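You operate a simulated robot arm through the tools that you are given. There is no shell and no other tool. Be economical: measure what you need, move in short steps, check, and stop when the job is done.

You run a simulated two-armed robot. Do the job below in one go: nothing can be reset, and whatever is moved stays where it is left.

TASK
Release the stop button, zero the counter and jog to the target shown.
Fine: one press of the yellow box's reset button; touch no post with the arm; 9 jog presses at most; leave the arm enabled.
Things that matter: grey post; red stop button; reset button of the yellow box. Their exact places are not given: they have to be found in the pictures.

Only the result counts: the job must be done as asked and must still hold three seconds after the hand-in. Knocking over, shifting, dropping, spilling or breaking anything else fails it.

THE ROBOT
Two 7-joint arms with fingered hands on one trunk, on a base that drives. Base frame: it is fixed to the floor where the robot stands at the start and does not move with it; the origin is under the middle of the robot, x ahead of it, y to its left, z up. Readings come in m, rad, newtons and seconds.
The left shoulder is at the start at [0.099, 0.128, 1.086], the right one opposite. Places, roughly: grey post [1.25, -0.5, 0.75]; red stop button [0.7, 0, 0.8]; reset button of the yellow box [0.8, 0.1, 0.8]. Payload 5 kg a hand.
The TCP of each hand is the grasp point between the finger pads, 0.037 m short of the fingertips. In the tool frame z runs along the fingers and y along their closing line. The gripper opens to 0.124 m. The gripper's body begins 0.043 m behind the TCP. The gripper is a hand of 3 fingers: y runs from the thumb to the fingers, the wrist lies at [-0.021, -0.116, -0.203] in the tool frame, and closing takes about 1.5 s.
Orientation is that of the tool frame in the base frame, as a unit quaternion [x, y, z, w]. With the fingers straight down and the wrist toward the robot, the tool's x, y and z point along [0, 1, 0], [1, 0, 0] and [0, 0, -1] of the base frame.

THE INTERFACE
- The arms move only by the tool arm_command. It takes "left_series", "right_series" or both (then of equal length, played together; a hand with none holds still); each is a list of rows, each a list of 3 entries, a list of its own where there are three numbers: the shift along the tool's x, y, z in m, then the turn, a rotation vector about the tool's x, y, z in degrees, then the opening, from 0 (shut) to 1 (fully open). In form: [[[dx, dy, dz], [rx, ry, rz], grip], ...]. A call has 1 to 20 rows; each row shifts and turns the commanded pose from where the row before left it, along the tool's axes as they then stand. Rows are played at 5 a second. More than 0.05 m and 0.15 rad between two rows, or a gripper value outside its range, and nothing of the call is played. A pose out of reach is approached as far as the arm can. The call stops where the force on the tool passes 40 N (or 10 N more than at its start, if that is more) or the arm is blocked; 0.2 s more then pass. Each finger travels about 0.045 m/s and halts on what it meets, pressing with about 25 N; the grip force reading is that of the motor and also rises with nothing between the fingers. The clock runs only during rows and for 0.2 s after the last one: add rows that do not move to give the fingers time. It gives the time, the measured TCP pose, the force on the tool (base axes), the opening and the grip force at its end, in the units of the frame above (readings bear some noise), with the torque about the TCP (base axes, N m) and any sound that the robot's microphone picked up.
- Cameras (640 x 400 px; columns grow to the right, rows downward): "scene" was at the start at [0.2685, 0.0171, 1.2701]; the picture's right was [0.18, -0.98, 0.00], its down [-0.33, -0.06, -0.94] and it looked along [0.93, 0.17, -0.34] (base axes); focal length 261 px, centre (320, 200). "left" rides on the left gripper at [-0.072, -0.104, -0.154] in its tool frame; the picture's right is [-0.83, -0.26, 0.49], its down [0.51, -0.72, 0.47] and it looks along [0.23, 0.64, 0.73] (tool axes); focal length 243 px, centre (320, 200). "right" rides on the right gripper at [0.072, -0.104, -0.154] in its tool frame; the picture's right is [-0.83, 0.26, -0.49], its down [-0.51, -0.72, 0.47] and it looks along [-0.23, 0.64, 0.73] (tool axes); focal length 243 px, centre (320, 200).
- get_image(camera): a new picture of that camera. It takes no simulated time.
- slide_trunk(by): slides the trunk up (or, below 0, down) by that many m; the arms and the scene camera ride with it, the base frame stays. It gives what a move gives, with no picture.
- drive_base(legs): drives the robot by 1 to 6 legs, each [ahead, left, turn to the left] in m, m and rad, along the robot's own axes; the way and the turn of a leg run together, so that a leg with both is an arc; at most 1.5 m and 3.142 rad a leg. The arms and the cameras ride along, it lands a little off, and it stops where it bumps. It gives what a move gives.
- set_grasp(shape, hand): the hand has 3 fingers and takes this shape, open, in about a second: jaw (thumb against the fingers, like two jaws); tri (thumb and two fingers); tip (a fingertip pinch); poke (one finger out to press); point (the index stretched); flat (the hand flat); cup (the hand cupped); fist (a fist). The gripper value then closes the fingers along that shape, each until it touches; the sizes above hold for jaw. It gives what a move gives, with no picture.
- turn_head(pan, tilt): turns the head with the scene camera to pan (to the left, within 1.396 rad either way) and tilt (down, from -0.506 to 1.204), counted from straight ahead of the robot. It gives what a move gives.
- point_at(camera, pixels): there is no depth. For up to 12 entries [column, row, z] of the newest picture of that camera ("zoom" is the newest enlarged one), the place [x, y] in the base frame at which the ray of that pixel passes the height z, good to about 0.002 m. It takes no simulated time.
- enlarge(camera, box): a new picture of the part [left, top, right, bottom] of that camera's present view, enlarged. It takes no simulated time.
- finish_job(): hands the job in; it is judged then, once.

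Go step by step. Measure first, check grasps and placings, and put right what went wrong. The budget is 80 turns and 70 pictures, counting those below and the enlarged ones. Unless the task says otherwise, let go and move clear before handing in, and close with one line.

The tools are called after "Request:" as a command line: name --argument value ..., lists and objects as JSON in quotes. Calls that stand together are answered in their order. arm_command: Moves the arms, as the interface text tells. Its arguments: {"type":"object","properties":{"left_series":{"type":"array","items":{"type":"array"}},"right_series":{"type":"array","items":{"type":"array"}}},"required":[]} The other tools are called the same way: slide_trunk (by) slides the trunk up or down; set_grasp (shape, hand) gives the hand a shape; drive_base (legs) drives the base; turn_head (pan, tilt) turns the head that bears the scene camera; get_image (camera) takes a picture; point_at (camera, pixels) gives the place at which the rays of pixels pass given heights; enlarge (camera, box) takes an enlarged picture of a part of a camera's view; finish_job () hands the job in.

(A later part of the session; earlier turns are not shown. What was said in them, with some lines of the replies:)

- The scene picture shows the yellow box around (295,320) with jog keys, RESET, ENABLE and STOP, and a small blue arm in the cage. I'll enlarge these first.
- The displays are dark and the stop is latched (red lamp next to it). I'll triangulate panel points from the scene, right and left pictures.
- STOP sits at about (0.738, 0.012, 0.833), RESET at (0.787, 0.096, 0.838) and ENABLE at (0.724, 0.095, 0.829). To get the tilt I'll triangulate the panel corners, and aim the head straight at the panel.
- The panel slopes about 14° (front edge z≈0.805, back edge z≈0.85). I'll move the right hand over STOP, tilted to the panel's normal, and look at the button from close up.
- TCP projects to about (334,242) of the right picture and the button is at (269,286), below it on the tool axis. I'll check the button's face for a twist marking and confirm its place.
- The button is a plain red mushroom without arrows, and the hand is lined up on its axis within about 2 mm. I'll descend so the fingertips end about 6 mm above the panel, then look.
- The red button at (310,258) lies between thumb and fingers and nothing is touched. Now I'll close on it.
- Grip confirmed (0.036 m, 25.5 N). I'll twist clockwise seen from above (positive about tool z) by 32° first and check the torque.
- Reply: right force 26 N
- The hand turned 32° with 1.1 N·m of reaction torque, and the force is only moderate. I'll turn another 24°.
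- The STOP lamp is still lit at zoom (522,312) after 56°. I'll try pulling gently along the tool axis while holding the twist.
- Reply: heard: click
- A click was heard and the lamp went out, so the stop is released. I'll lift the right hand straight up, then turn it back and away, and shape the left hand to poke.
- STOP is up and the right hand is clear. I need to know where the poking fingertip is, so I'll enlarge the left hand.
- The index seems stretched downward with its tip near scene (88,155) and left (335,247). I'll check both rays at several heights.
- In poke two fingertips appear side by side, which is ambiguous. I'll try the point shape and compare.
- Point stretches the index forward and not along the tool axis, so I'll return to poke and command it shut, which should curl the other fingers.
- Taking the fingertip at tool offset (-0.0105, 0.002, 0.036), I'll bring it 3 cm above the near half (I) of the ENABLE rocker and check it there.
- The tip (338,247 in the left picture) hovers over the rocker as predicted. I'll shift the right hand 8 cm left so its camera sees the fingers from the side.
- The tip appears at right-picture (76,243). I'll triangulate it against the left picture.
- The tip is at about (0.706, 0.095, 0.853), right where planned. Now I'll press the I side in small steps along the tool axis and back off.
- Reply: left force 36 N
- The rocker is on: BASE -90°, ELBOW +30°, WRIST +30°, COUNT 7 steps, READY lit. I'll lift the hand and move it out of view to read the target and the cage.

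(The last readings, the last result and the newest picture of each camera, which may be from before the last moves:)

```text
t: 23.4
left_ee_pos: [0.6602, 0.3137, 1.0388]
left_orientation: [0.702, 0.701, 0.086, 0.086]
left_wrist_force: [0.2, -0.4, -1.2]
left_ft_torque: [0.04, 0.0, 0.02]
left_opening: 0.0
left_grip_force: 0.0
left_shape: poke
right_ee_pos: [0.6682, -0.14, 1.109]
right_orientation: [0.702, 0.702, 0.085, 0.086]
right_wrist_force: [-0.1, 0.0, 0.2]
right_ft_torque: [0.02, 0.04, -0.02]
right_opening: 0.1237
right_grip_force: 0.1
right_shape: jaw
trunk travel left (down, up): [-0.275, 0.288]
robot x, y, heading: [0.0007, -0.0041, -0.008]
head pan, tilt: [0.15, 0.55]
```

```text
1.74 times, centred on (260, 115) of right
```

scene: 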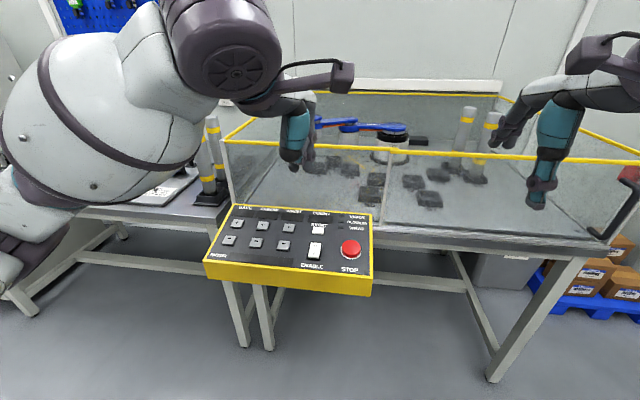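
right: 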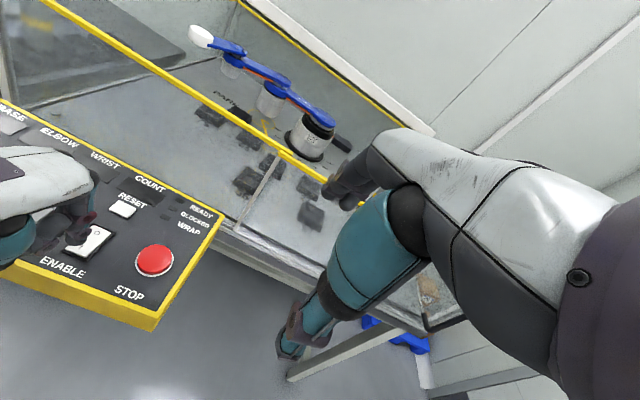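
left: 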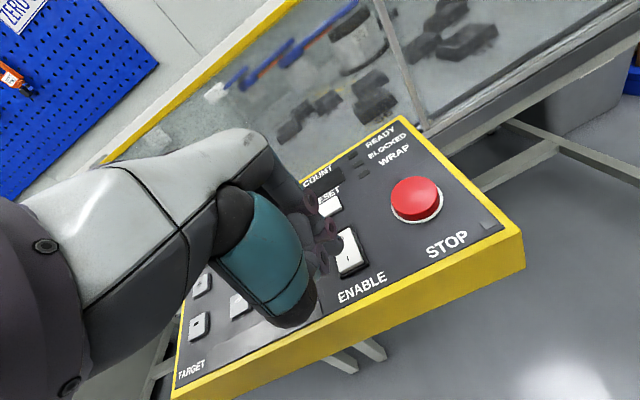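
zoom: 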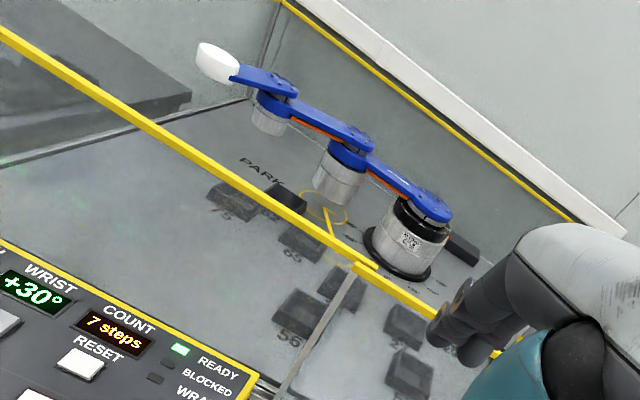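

Target reads -30° +30° +60°, so BASE needs +60° and WRIST +30°. I'll clear the right hand out of the line of sight and measure the small arm and posts.

Request:
arm_command --right_series '[[[-0.045, 0, 0], [0, 0, 0], 1], [[-0.045, 0, 0], [0, 0, 0], 1], [[-0.045, 0, 0], [0, 0, 0], 1], [[-0.045, 0, 0], [0, 0, 0], 1], [[-0.045, 0, 0], [0, 0, 0], 1], [[-0.045, 0, 0], [0, 0, 0], 1], [[-0.045, 0, 0], [0, 0, 0], 1], [[-0.045, 0, 0], [0, 0, 0], 1], [[0, 0, 0], [0, 0, 0], 1]]'

Request:
point_at --camera "scene" --pixels '[[394.9, 124.4, 0.95], [394.9, 124.4, 1.05], [349.6, 119.6, 0.95], [349.6, 119.6, 1.05], [314, 118.8, 0.95], [314, 118.8, 1.05], [295.6, 122.5, 0.95], [295.6, 122.5, 1.05]]'

Request:
enlarge --camera "scene" --box '[270, 90, 550, 265]'

Request:
enlarge --camera "right" --box '[100, 0, 420, 200]'

```text
t: 25.4
left_ee_pos: [0.6594, 0.3147, 1.04]
left_orientation: [0.701, 0.703, 0.085, 0.086]
left_wrist_force: [0.2, -0.3, -0.6]
left_ft_torque: [0.01, 0.04, 0.0]
left_opening: 0.0
left_grip_force: 0.0
left_shape: poke
right_ee_pos: [0.6724, -0.4957, 1.1086]
right_orientation: [0.702, 0.702, 0.085, 0.085]
right_wrist_force: [-0.5, 0.5, -0.7]
right_ft_torque: [-0.01, 0.01, 0.02]
right_opening: 0.1237
right_grip_force: 0.0
right_shape: jaw
trunk travel left (down, up): [-0.275, 0.288]
robot x, y, heading: [0.0001, 0.0021, -0.002]
head pan, tilt: [0.15, 0.55]
```

```text
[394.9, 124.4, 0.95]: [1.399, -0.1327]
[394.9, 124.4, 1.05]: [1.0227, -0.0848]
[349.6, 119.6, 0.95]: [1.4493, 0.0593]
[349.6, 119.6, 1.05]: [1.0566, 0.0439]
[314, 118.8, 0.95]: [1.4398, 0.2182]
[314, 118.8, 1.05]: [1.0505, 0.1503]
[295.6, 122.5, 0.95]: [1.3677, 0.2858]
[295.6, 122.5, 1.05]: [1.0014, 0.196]
```

```text
2.29 times, centred on (410, 178) of scene
```

zoom: 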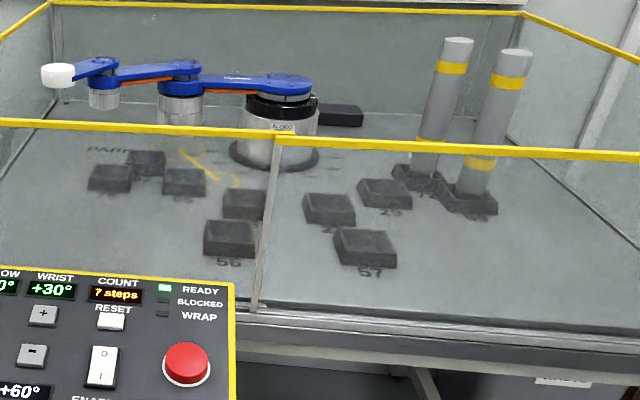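

```text
2.00 times, centred on (260, 100) of right
```

zoom: 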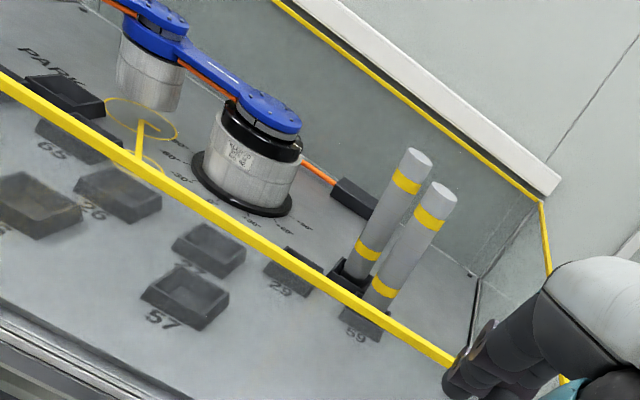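

No post stands on the left or front where the arm must sweep; the two posts are on the right at zoom (440,110) and (490,120). Before reaching for RESET, I'll check where the cage's front rail is.

Request:
point_at --camera "scene" --pixels '[[390.3, 149.6, 0.9], [390.3, 149.6, 0.95], [390.3, 149.6, 1.0], [390.3, 149.6, 1.05], [381.6, 224, 0.75], [381.6, 224, 0.8], [381.6, 224, 0.85]]'

Request:
get_image --camera "left"

```text
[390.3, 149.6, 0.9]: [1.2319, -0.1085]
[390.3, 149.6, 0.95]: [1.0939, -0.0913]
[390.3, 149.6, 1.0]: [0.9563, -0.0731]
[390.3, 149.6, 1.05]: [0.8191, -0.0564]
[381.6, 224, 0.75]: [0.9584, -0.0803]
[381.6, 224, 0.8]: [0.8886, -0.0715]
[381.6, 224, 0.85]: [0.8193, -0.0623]
```

```text
30 pictures are left
```

left: 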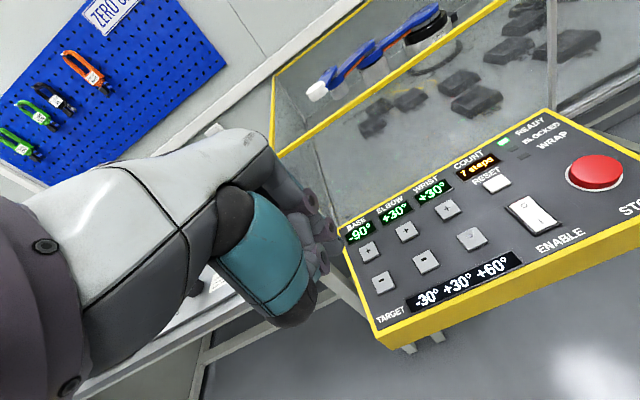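

The front rail is at x≈0.95, z≈1.0, clear of the hand. I'll locate the keys from this left view: BASE+ (369,251), WRIST+ (449,209), RESET (493,183).

Request:
point_at --camera "left" --pixels '[[369, 251, 0.835], [369, 251, 0.84], [383, 282, 0.828], [406, 232, 0.838], [449, 209, 0.838], [493, 183, 0.838], [472, 238, 0.827], [427, 261, 0.827]]'

Request:
arm_command --left_series '[[[-0.0345, 0.01215, 0.0268], [0, 0, 0], 0], [[-0.0345, 0.01215, 0.0268], [0, 0, 0], 0], [[-0.0345, 0.01215, 0.0268], [0, 0, 0], 0], [[-0.0345, 0.01215, 0.0268], [0, 0, 0], 0], [[-0.0345, 0.01215, 0.0268], [0, 0, 0], 0], [[-0.0345, 0.01215, 0.0268], [0, 0, 0], 0], [[0, 0, 0], [0, 0, 0], 0]]'

Request:
enlarge --camera "left" --box '[230, 150, 470, 330]'

```text
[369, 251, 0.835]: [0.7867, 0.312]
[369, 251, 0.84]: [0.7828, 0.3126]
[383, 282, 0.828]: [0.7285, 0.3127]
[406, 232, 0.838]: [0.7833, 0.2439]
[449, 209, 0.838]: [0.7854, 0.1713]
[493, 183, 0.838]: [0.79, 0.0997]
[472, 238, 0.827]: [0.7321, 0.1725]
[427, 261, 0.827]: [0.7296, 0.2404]
```

```text
t: 27.0
left_ee_pos: [0.7677, 0.1083, 0.8983]
left_orientation: [0.701, 0.702, 0.086, 0.086]
left_wrist_force: [0.0, -0.9, -0.4]
left_ft_torque: [-0.02, 0.0, 0.0]
left_opening: 0.0002
left_grip_force: 0.0
left_shape: poke
right_ee_pos: [0.6708, -0.4948, 1.1095]
right_orientation: [0.703, 0.701, 0.085, 0.086]
right_wrist_force: [-0.2, 0.5, -0.1]
right_ft_torque: [-0.03, -0.01, -0.02]
right_opening: 0.1239
right_grip_force: 0.0
right_shape: jaw
trunk travel left (down, up): [-0.275, 0.288]
robot x, y, heading: [0.0006, -0.0001, -0.001]
head pan, tilt: [0.15, 0.55]
```

```text
2.22 times, centred on (350, 240) of left
```

zoom: 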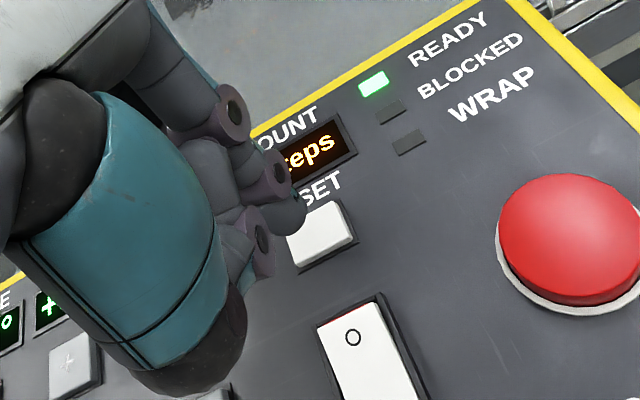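

The tip hangs about 2.7 cm above RESET as for ENABLE. I'll press RESET once and lift in the same call.

Request:
arm_command --left_series '[[[0, 0, 0.02], [0, 0, 0], 0], [[0, 0, 0.005], [0, 0, 0], 0], [[0, 0, 0.004], [0, 0, 0], 0], [[0, 0, 0.003], [0, 0, 0], 0], [[0, 0, 0.002], [0, 0, 0], 0], [[0, 0, 0], [0, 0, 0], 0]]'

Request:
enlarge --camera "left" --box '[230, 150, 470, 330]'

```text
t: 28.4
left_ee_pos: [0.7757, 0.1066, 0.8687]
left_orientation: [0.701, 0.702, 0.088, 0.087]
left_wrist_force: [-3.4, 1.7, 14.4]
left_ft_torque: [-0.03, -0.09, 0.01]
left_opening: 0.0
left_grip_force: 0.1
left_shape: poke
right_ee_pos: [0.6687, -0.4976, 1.1105]
right_orientation: [0.702, 0.702, 0.085, 0.086]
right_wrist_force: [-0.1, 0.3, -0.6]
right_ft_torque: [-0.01, -0.02, 0.02]
right_opening: 0.1237
right_grip_force: 0.0
right_shape: jaw
trunk travel left (down, up): [-0.275, 0.288]
robot x, y, heading: [-0.0017, 0.0024, 0.003]
head pan, tilt: [0.15, 0.55]
heard: click
```

```text
2.22 times, centred on (350, 240) of left
```

zoom: 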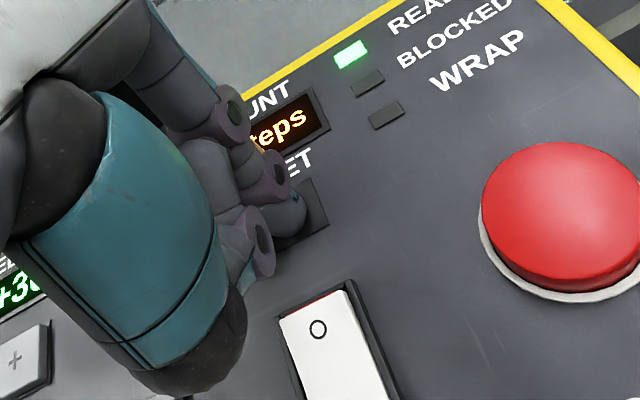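

A click was heard. I'll lift, carry the tip over to BASE+ (y≈0.312), and read the counter.

Request:
arm_command --left_series '[[[0, 0, -0.02], [0, 0, 0], 0], [[0, 0, -0.04], [0, 0, 0], 0], [[0.0432, 0, 0], [0, 0, 0], 0], [[0.0432, 0, 0], [0, 0, 0], 0], [[0.0432, 0, 0], [0, 0, 0], 0], [[0.0432, 0, 0], [0, 0, 0], 0], [[0.0432, 0, 0.0], [0, 0, 0], 0], [[0, 0, 0.03], [0, 0, 0], 0], [[0, 0, 0], [0, 0, 0], 0]]'

Request:
get_image --camera "left"

Request:
get_image --camera "scene"

```text
t: 30.4
left_ee_pos: [0.7695, 0.3214, 0.8965]
left_orientation: [0.702, 0.702, 0.086, 0.086]
left_wrist_force: [0.6, 0.1, 0.0]
left_ft_torque: [0.01, 0.03, -0.03]
left_opening: 0.0
left_grip_force: 0.0
left_shape: poke
right_ee_pos: [0.6714, -0.4962, 1.1101]
right_orientation: [0.702, 0.702, 0.085, 0.085]
right_wrist_force: [0.4, 0.5, 0.3]
right_ft_torque: [-0.02, -0.03, -0.02]
right_opening: 0.1238
right_grip_force: 0.2
right_shape: jaw
trunk travel left (down, up): [-0.275, 0.288]
robot x, y, heading: [0.0034, -0.0026, -0.003]
head pan, tilt: [0.15, 0.55]
```

```text
27 pictures are left
```

left: 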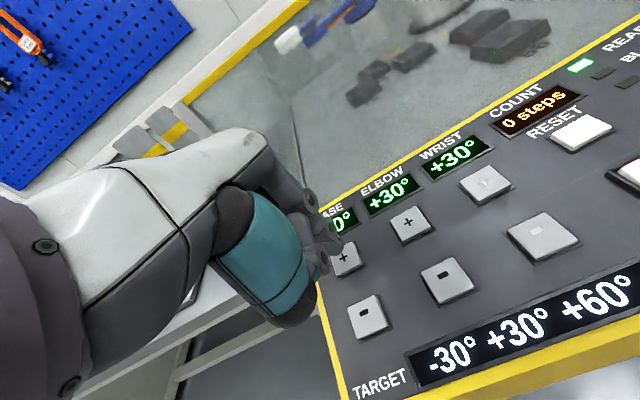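

```text
26 pictures are left
```

scene: 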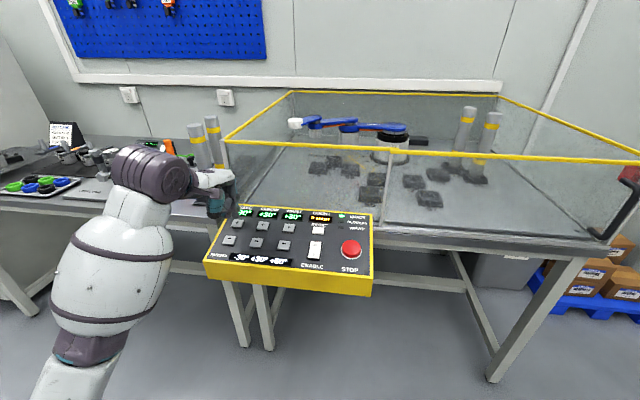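

COUNT now reads 0 steps. The tip is over BASE+ (about (336,250) vs key (343,258)); I'll press it once and lift a little.

Request:
arm_command --left_series '[[[0, 0, 0.02], [0, 0, 0], 0], [[0, 0, 0.005], [0, 0, 0], 0], [[0, 0, 0.004], [0, 0, 0], 0], [[0, 0, 0.003], [0, 0, 0], 0], [[0, 0, 0.002], [0, 0, 0], 0], [[0, 0, 0], [0, 0, 0], 0], [[0, 0, -0.01], [0, 0, 0], 0], [[0, 0, -0.024], [0, 0, 0], 0], [[0, 0, 0], [0, 0, 0], 0], [[0, 0, 0], [0, 0, 0], 0], [[0, 0, 0], [0, 0, 0], 0]]'

Request:
enlarge --camera "scene" --box '[200, 80, 520, 300]'

```text
t: 32.8
left_ee_pos: [0.7694, 0.3227, 0.897]
left_orientation: [0.702, 0.702, 0.086, 0.086]
left_wrist_force: [-0.6, -0.7, -0.8]
left_ft_torque: [-0.01, -0.02, 0.01]
left_opening: 0.0
left_grip_force: 0.1
left_shape: poke
right_ee_pos: [0.671, -0.4963, 1.1092]
right_orientation: [0.703, 0.701, 0.085, 0.085]
right_wrist_force: [0.1, -0.1, 0.5]
right_ft_torque: [0.0, -0.01, 0.02]
right_opening: 0.1239
right_grip_force: 0.0
right_shape: jaw
trunk travel left (down, up): [-0.275, 0.288]
robot x, y, heading: [0.0061, 0.0001, -0.004]
head pan, tilt: [0.15, 0.55]
heard: click
```

```text
1.82 times, centred on (360, 190) of scene
```

zoom: 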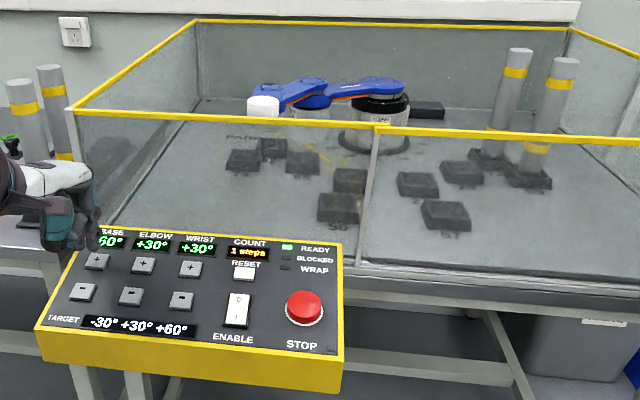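

One step is 30°: BASE now -60°, COUNT 1, and the arm swings toward us away from the posts. I'll press BASE+ a second time.

Request:
arm_command --left_series '[[[0, 0, 0.02], [0, 0, 0], 0], [[0, 0, 0.005], [0, 0, 0], 0], [[0, 0, 0.004], [0, 0, 0], 0], [[0, 0, 0.003], [0, 0, 0], 0], [[0, 0, 0.002], [0, 0, 0], 0], [[0, 0, 0], [0, 0, 0], 0], [[0, 0, -0.01], [0, 0, 0], 0], [[0, 0, -0.024], [0, 0, 0], 0], [[0, 0, 0], [0, 0, 0], 0], [[0, 0, 0], [0, 0, 0], 0], [[0, 0, 0], [0, 0, 0], 0]]'

Request:
enlarge --camera "scene" --box '[200, 80, 520, 300]'

```text
t: 35.2
left_ee_pos: [0.7702, 0.3221, 0.8956]
left_orientation: [0.702, 0.702, 0.086, 0.086]
left_wrist_force: [-0.1, 0.6, -0.2]
left_ft_torque: [-0.03, 0.01, -0.04]
left_opening: 0.0002
left_grip_force: 0.2
left_shape: poke
right_ee_pos: [0.6702, -0.4972, 1.1107]
right_orientation: [0.702, 0.702, 0.086, 0.085]
right_wrist_force: [-0.3, 0.5, 0.4]
right_ft_torque: [-0.03, -0.02, -0.02]
right_opening: 0.1238
right_grip_force: 0.1
right_shape: jaw
trunk travel left (down, up): [-0.275, 0.288]
robot x, y, heading: [0.0004, 0.0006, 0.002]
head pan, tilt: [0.15, 0.55]
heard: click
```

```text
1.82 times, centred on (360, 190) of scene
```

zoom: 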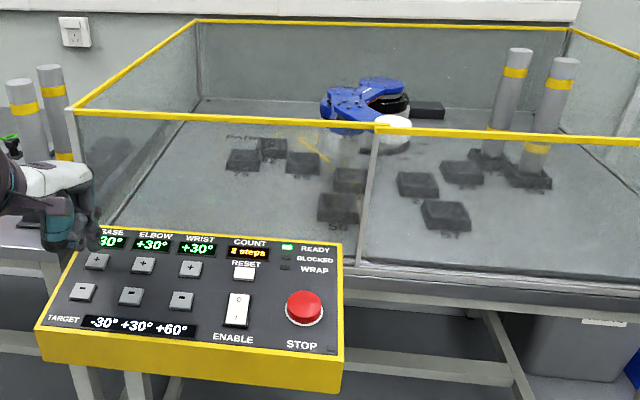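

BASE shows -30°, COUNT 2. Next, I'll move the tip to WRIST+ (0.14 m to the right) and press once.

Request:
arm_command --left_series '[[[0, 0, -0.03], [0, 0, 0], 0], [[-0.047, 0, 0], [0, 0, 0], 0], [[-0.047, 0, 0], [0, 0, 0], 0], [[-0.046, 0, 0], [0, 0, 0], 0], [[0, 0, 0.03], [0, 0, 0], 0], [[0, 0, 0], [0, 0, 0], 0]]'

Request:
get_image --camera "left"

```text
t: 36.6
left_ee_pos: [0.7697, 0.1786, 0.8964]
left_orientation: [0.701, 0.702, 0.086, 0.086]
left_wrist_force: [0.2, -0.5, -0.2]
left_ft_torque: [0.0, 0.02, 0.02]
left_opening: 0.0
left_grip_force: 0.1
left_shape: poke
right_ee_pos: [0.6714, -0.4966, 1.1094]
right_orientation: [0.702, 0.702, 0.086, 0.085]
right_wrist_force: [0.3, -0.4, 0.5]
right_ft_torque: [0.07, -0.03, 0.01]
right_opening: 0.1239
right_grip_force: 0.2
right_shape: jaw
trunk travel left (down, up): [-0.275, 0.288]
robot x, y, heading: [0.0044, -0.0003, -0.003]
head pan, tilt: [0.15, 0.55]
```

```text
23 pictures are left
```

left: 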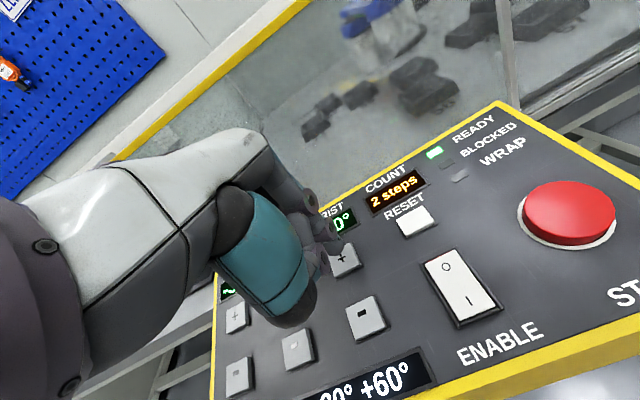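

The tip is over WRIST+ (key at (345,258)) in the same relation as before. Now I'll press it once.

Request:
arm_command --left_series '[[[0, 0, 0.02], [0, 0, 0], 0], [[0, 0, 0.005], [0, 0, 0], 0], [[0, 0, 0.004], [0, 0, 0], 0], [[0, 0, 0.003], [0, 0, 0], 0], [[0, 0, 0.002], [0, 0, 0], 0], [[0, 0, 0], [0, 0, 0], 0], [[0, 0, -0.01], [0, 0, 0], 0], [[0, 0, -0.03], [0, 0, 0], 0], [[0, 0, -0.04], [0, 0, 0], 0], [[0.03, 0, -0.035], [0, 0, 0], 0], [[0.03, 0, -0.035], [0, 0, 0], 0], [[0.045, 0, -0.02], [0, 0, 0], 0], [[0.045, 0, 0], [0, 0, 0], 0], [[0, 0, 0], [0, 0, 0], 0]]'

Request:
enlarge --camera "scene" --box '[195, 195, 385, 300]'

Request:
enlarge --camera "scene" --box '[200, 80, 520, 300]'

```text
t: 39.6
left_ee_pos: [0.7364, 0.3294, 1.0283]
left_orientation: [0.702, 0.702, 0.086, 0.086]
left_wrist_force: [-0.5, -0.8, 0.3]
left_ft_torque: [0.03, -0.01, 0.04]
left_opening: 0.0
left_grip_force: 0.1
left_shape: poke
right_ee_pos: [0.6723, -0.4986, 1.1089]
right_orientation: [0.702, 0.702, 0.086, 0.084]
right_wrist_force: [-0.2, -0.1, -0.6]
right_ft_torque: [0.02, 0.0, 0.01]
right_opening: 0.1235
right_grip_force: 0.2
right_shape: jaw
trunk travel left (down, up): [-0.275, 0.288]
robot x, y, heading: [0.0002, 0.0003, -0.007]
head pan, tilt: [0.15, 0.55]
heard: click
```

```text
3.37 times, centred on (290, 248) of scene
```

zoom: 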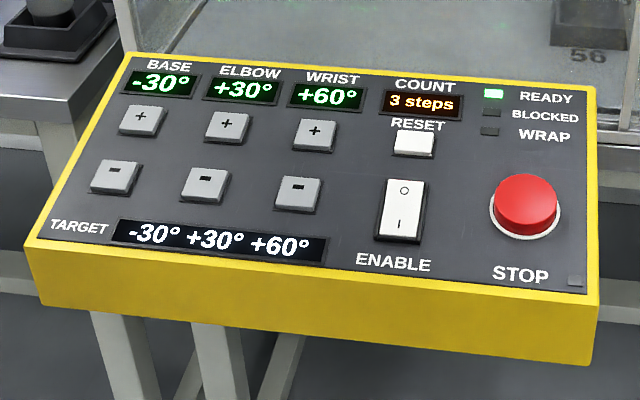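

```text
1.82 times, centred on (360, 190) of scene
```

zoom: 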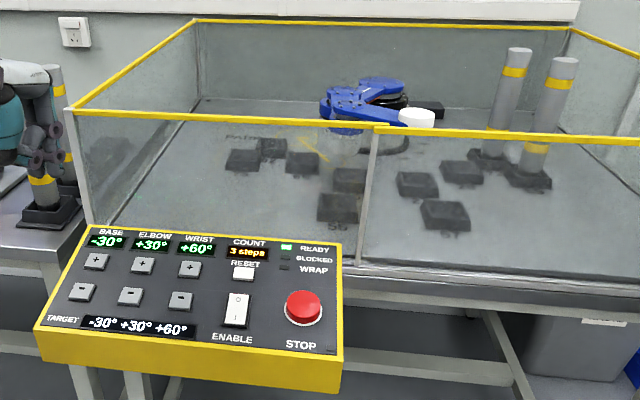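

The displays read -30° +30° +60°, matching the target, with COUNT at 3, READY lit, BLOCKED and WRAP dark, STOP released and the rocker on. Both hands are clear, so I'm handing in.

Request:
finish_job

```text
The job is handed in.
```

The job is handed in: the stop button is released, the counter was zeroed with one press of reset, and the arm is at the target (-30° +30° +60°) after 3 jog presses. The arm is still enabled, and in the pictures it stayed clear of the posts.
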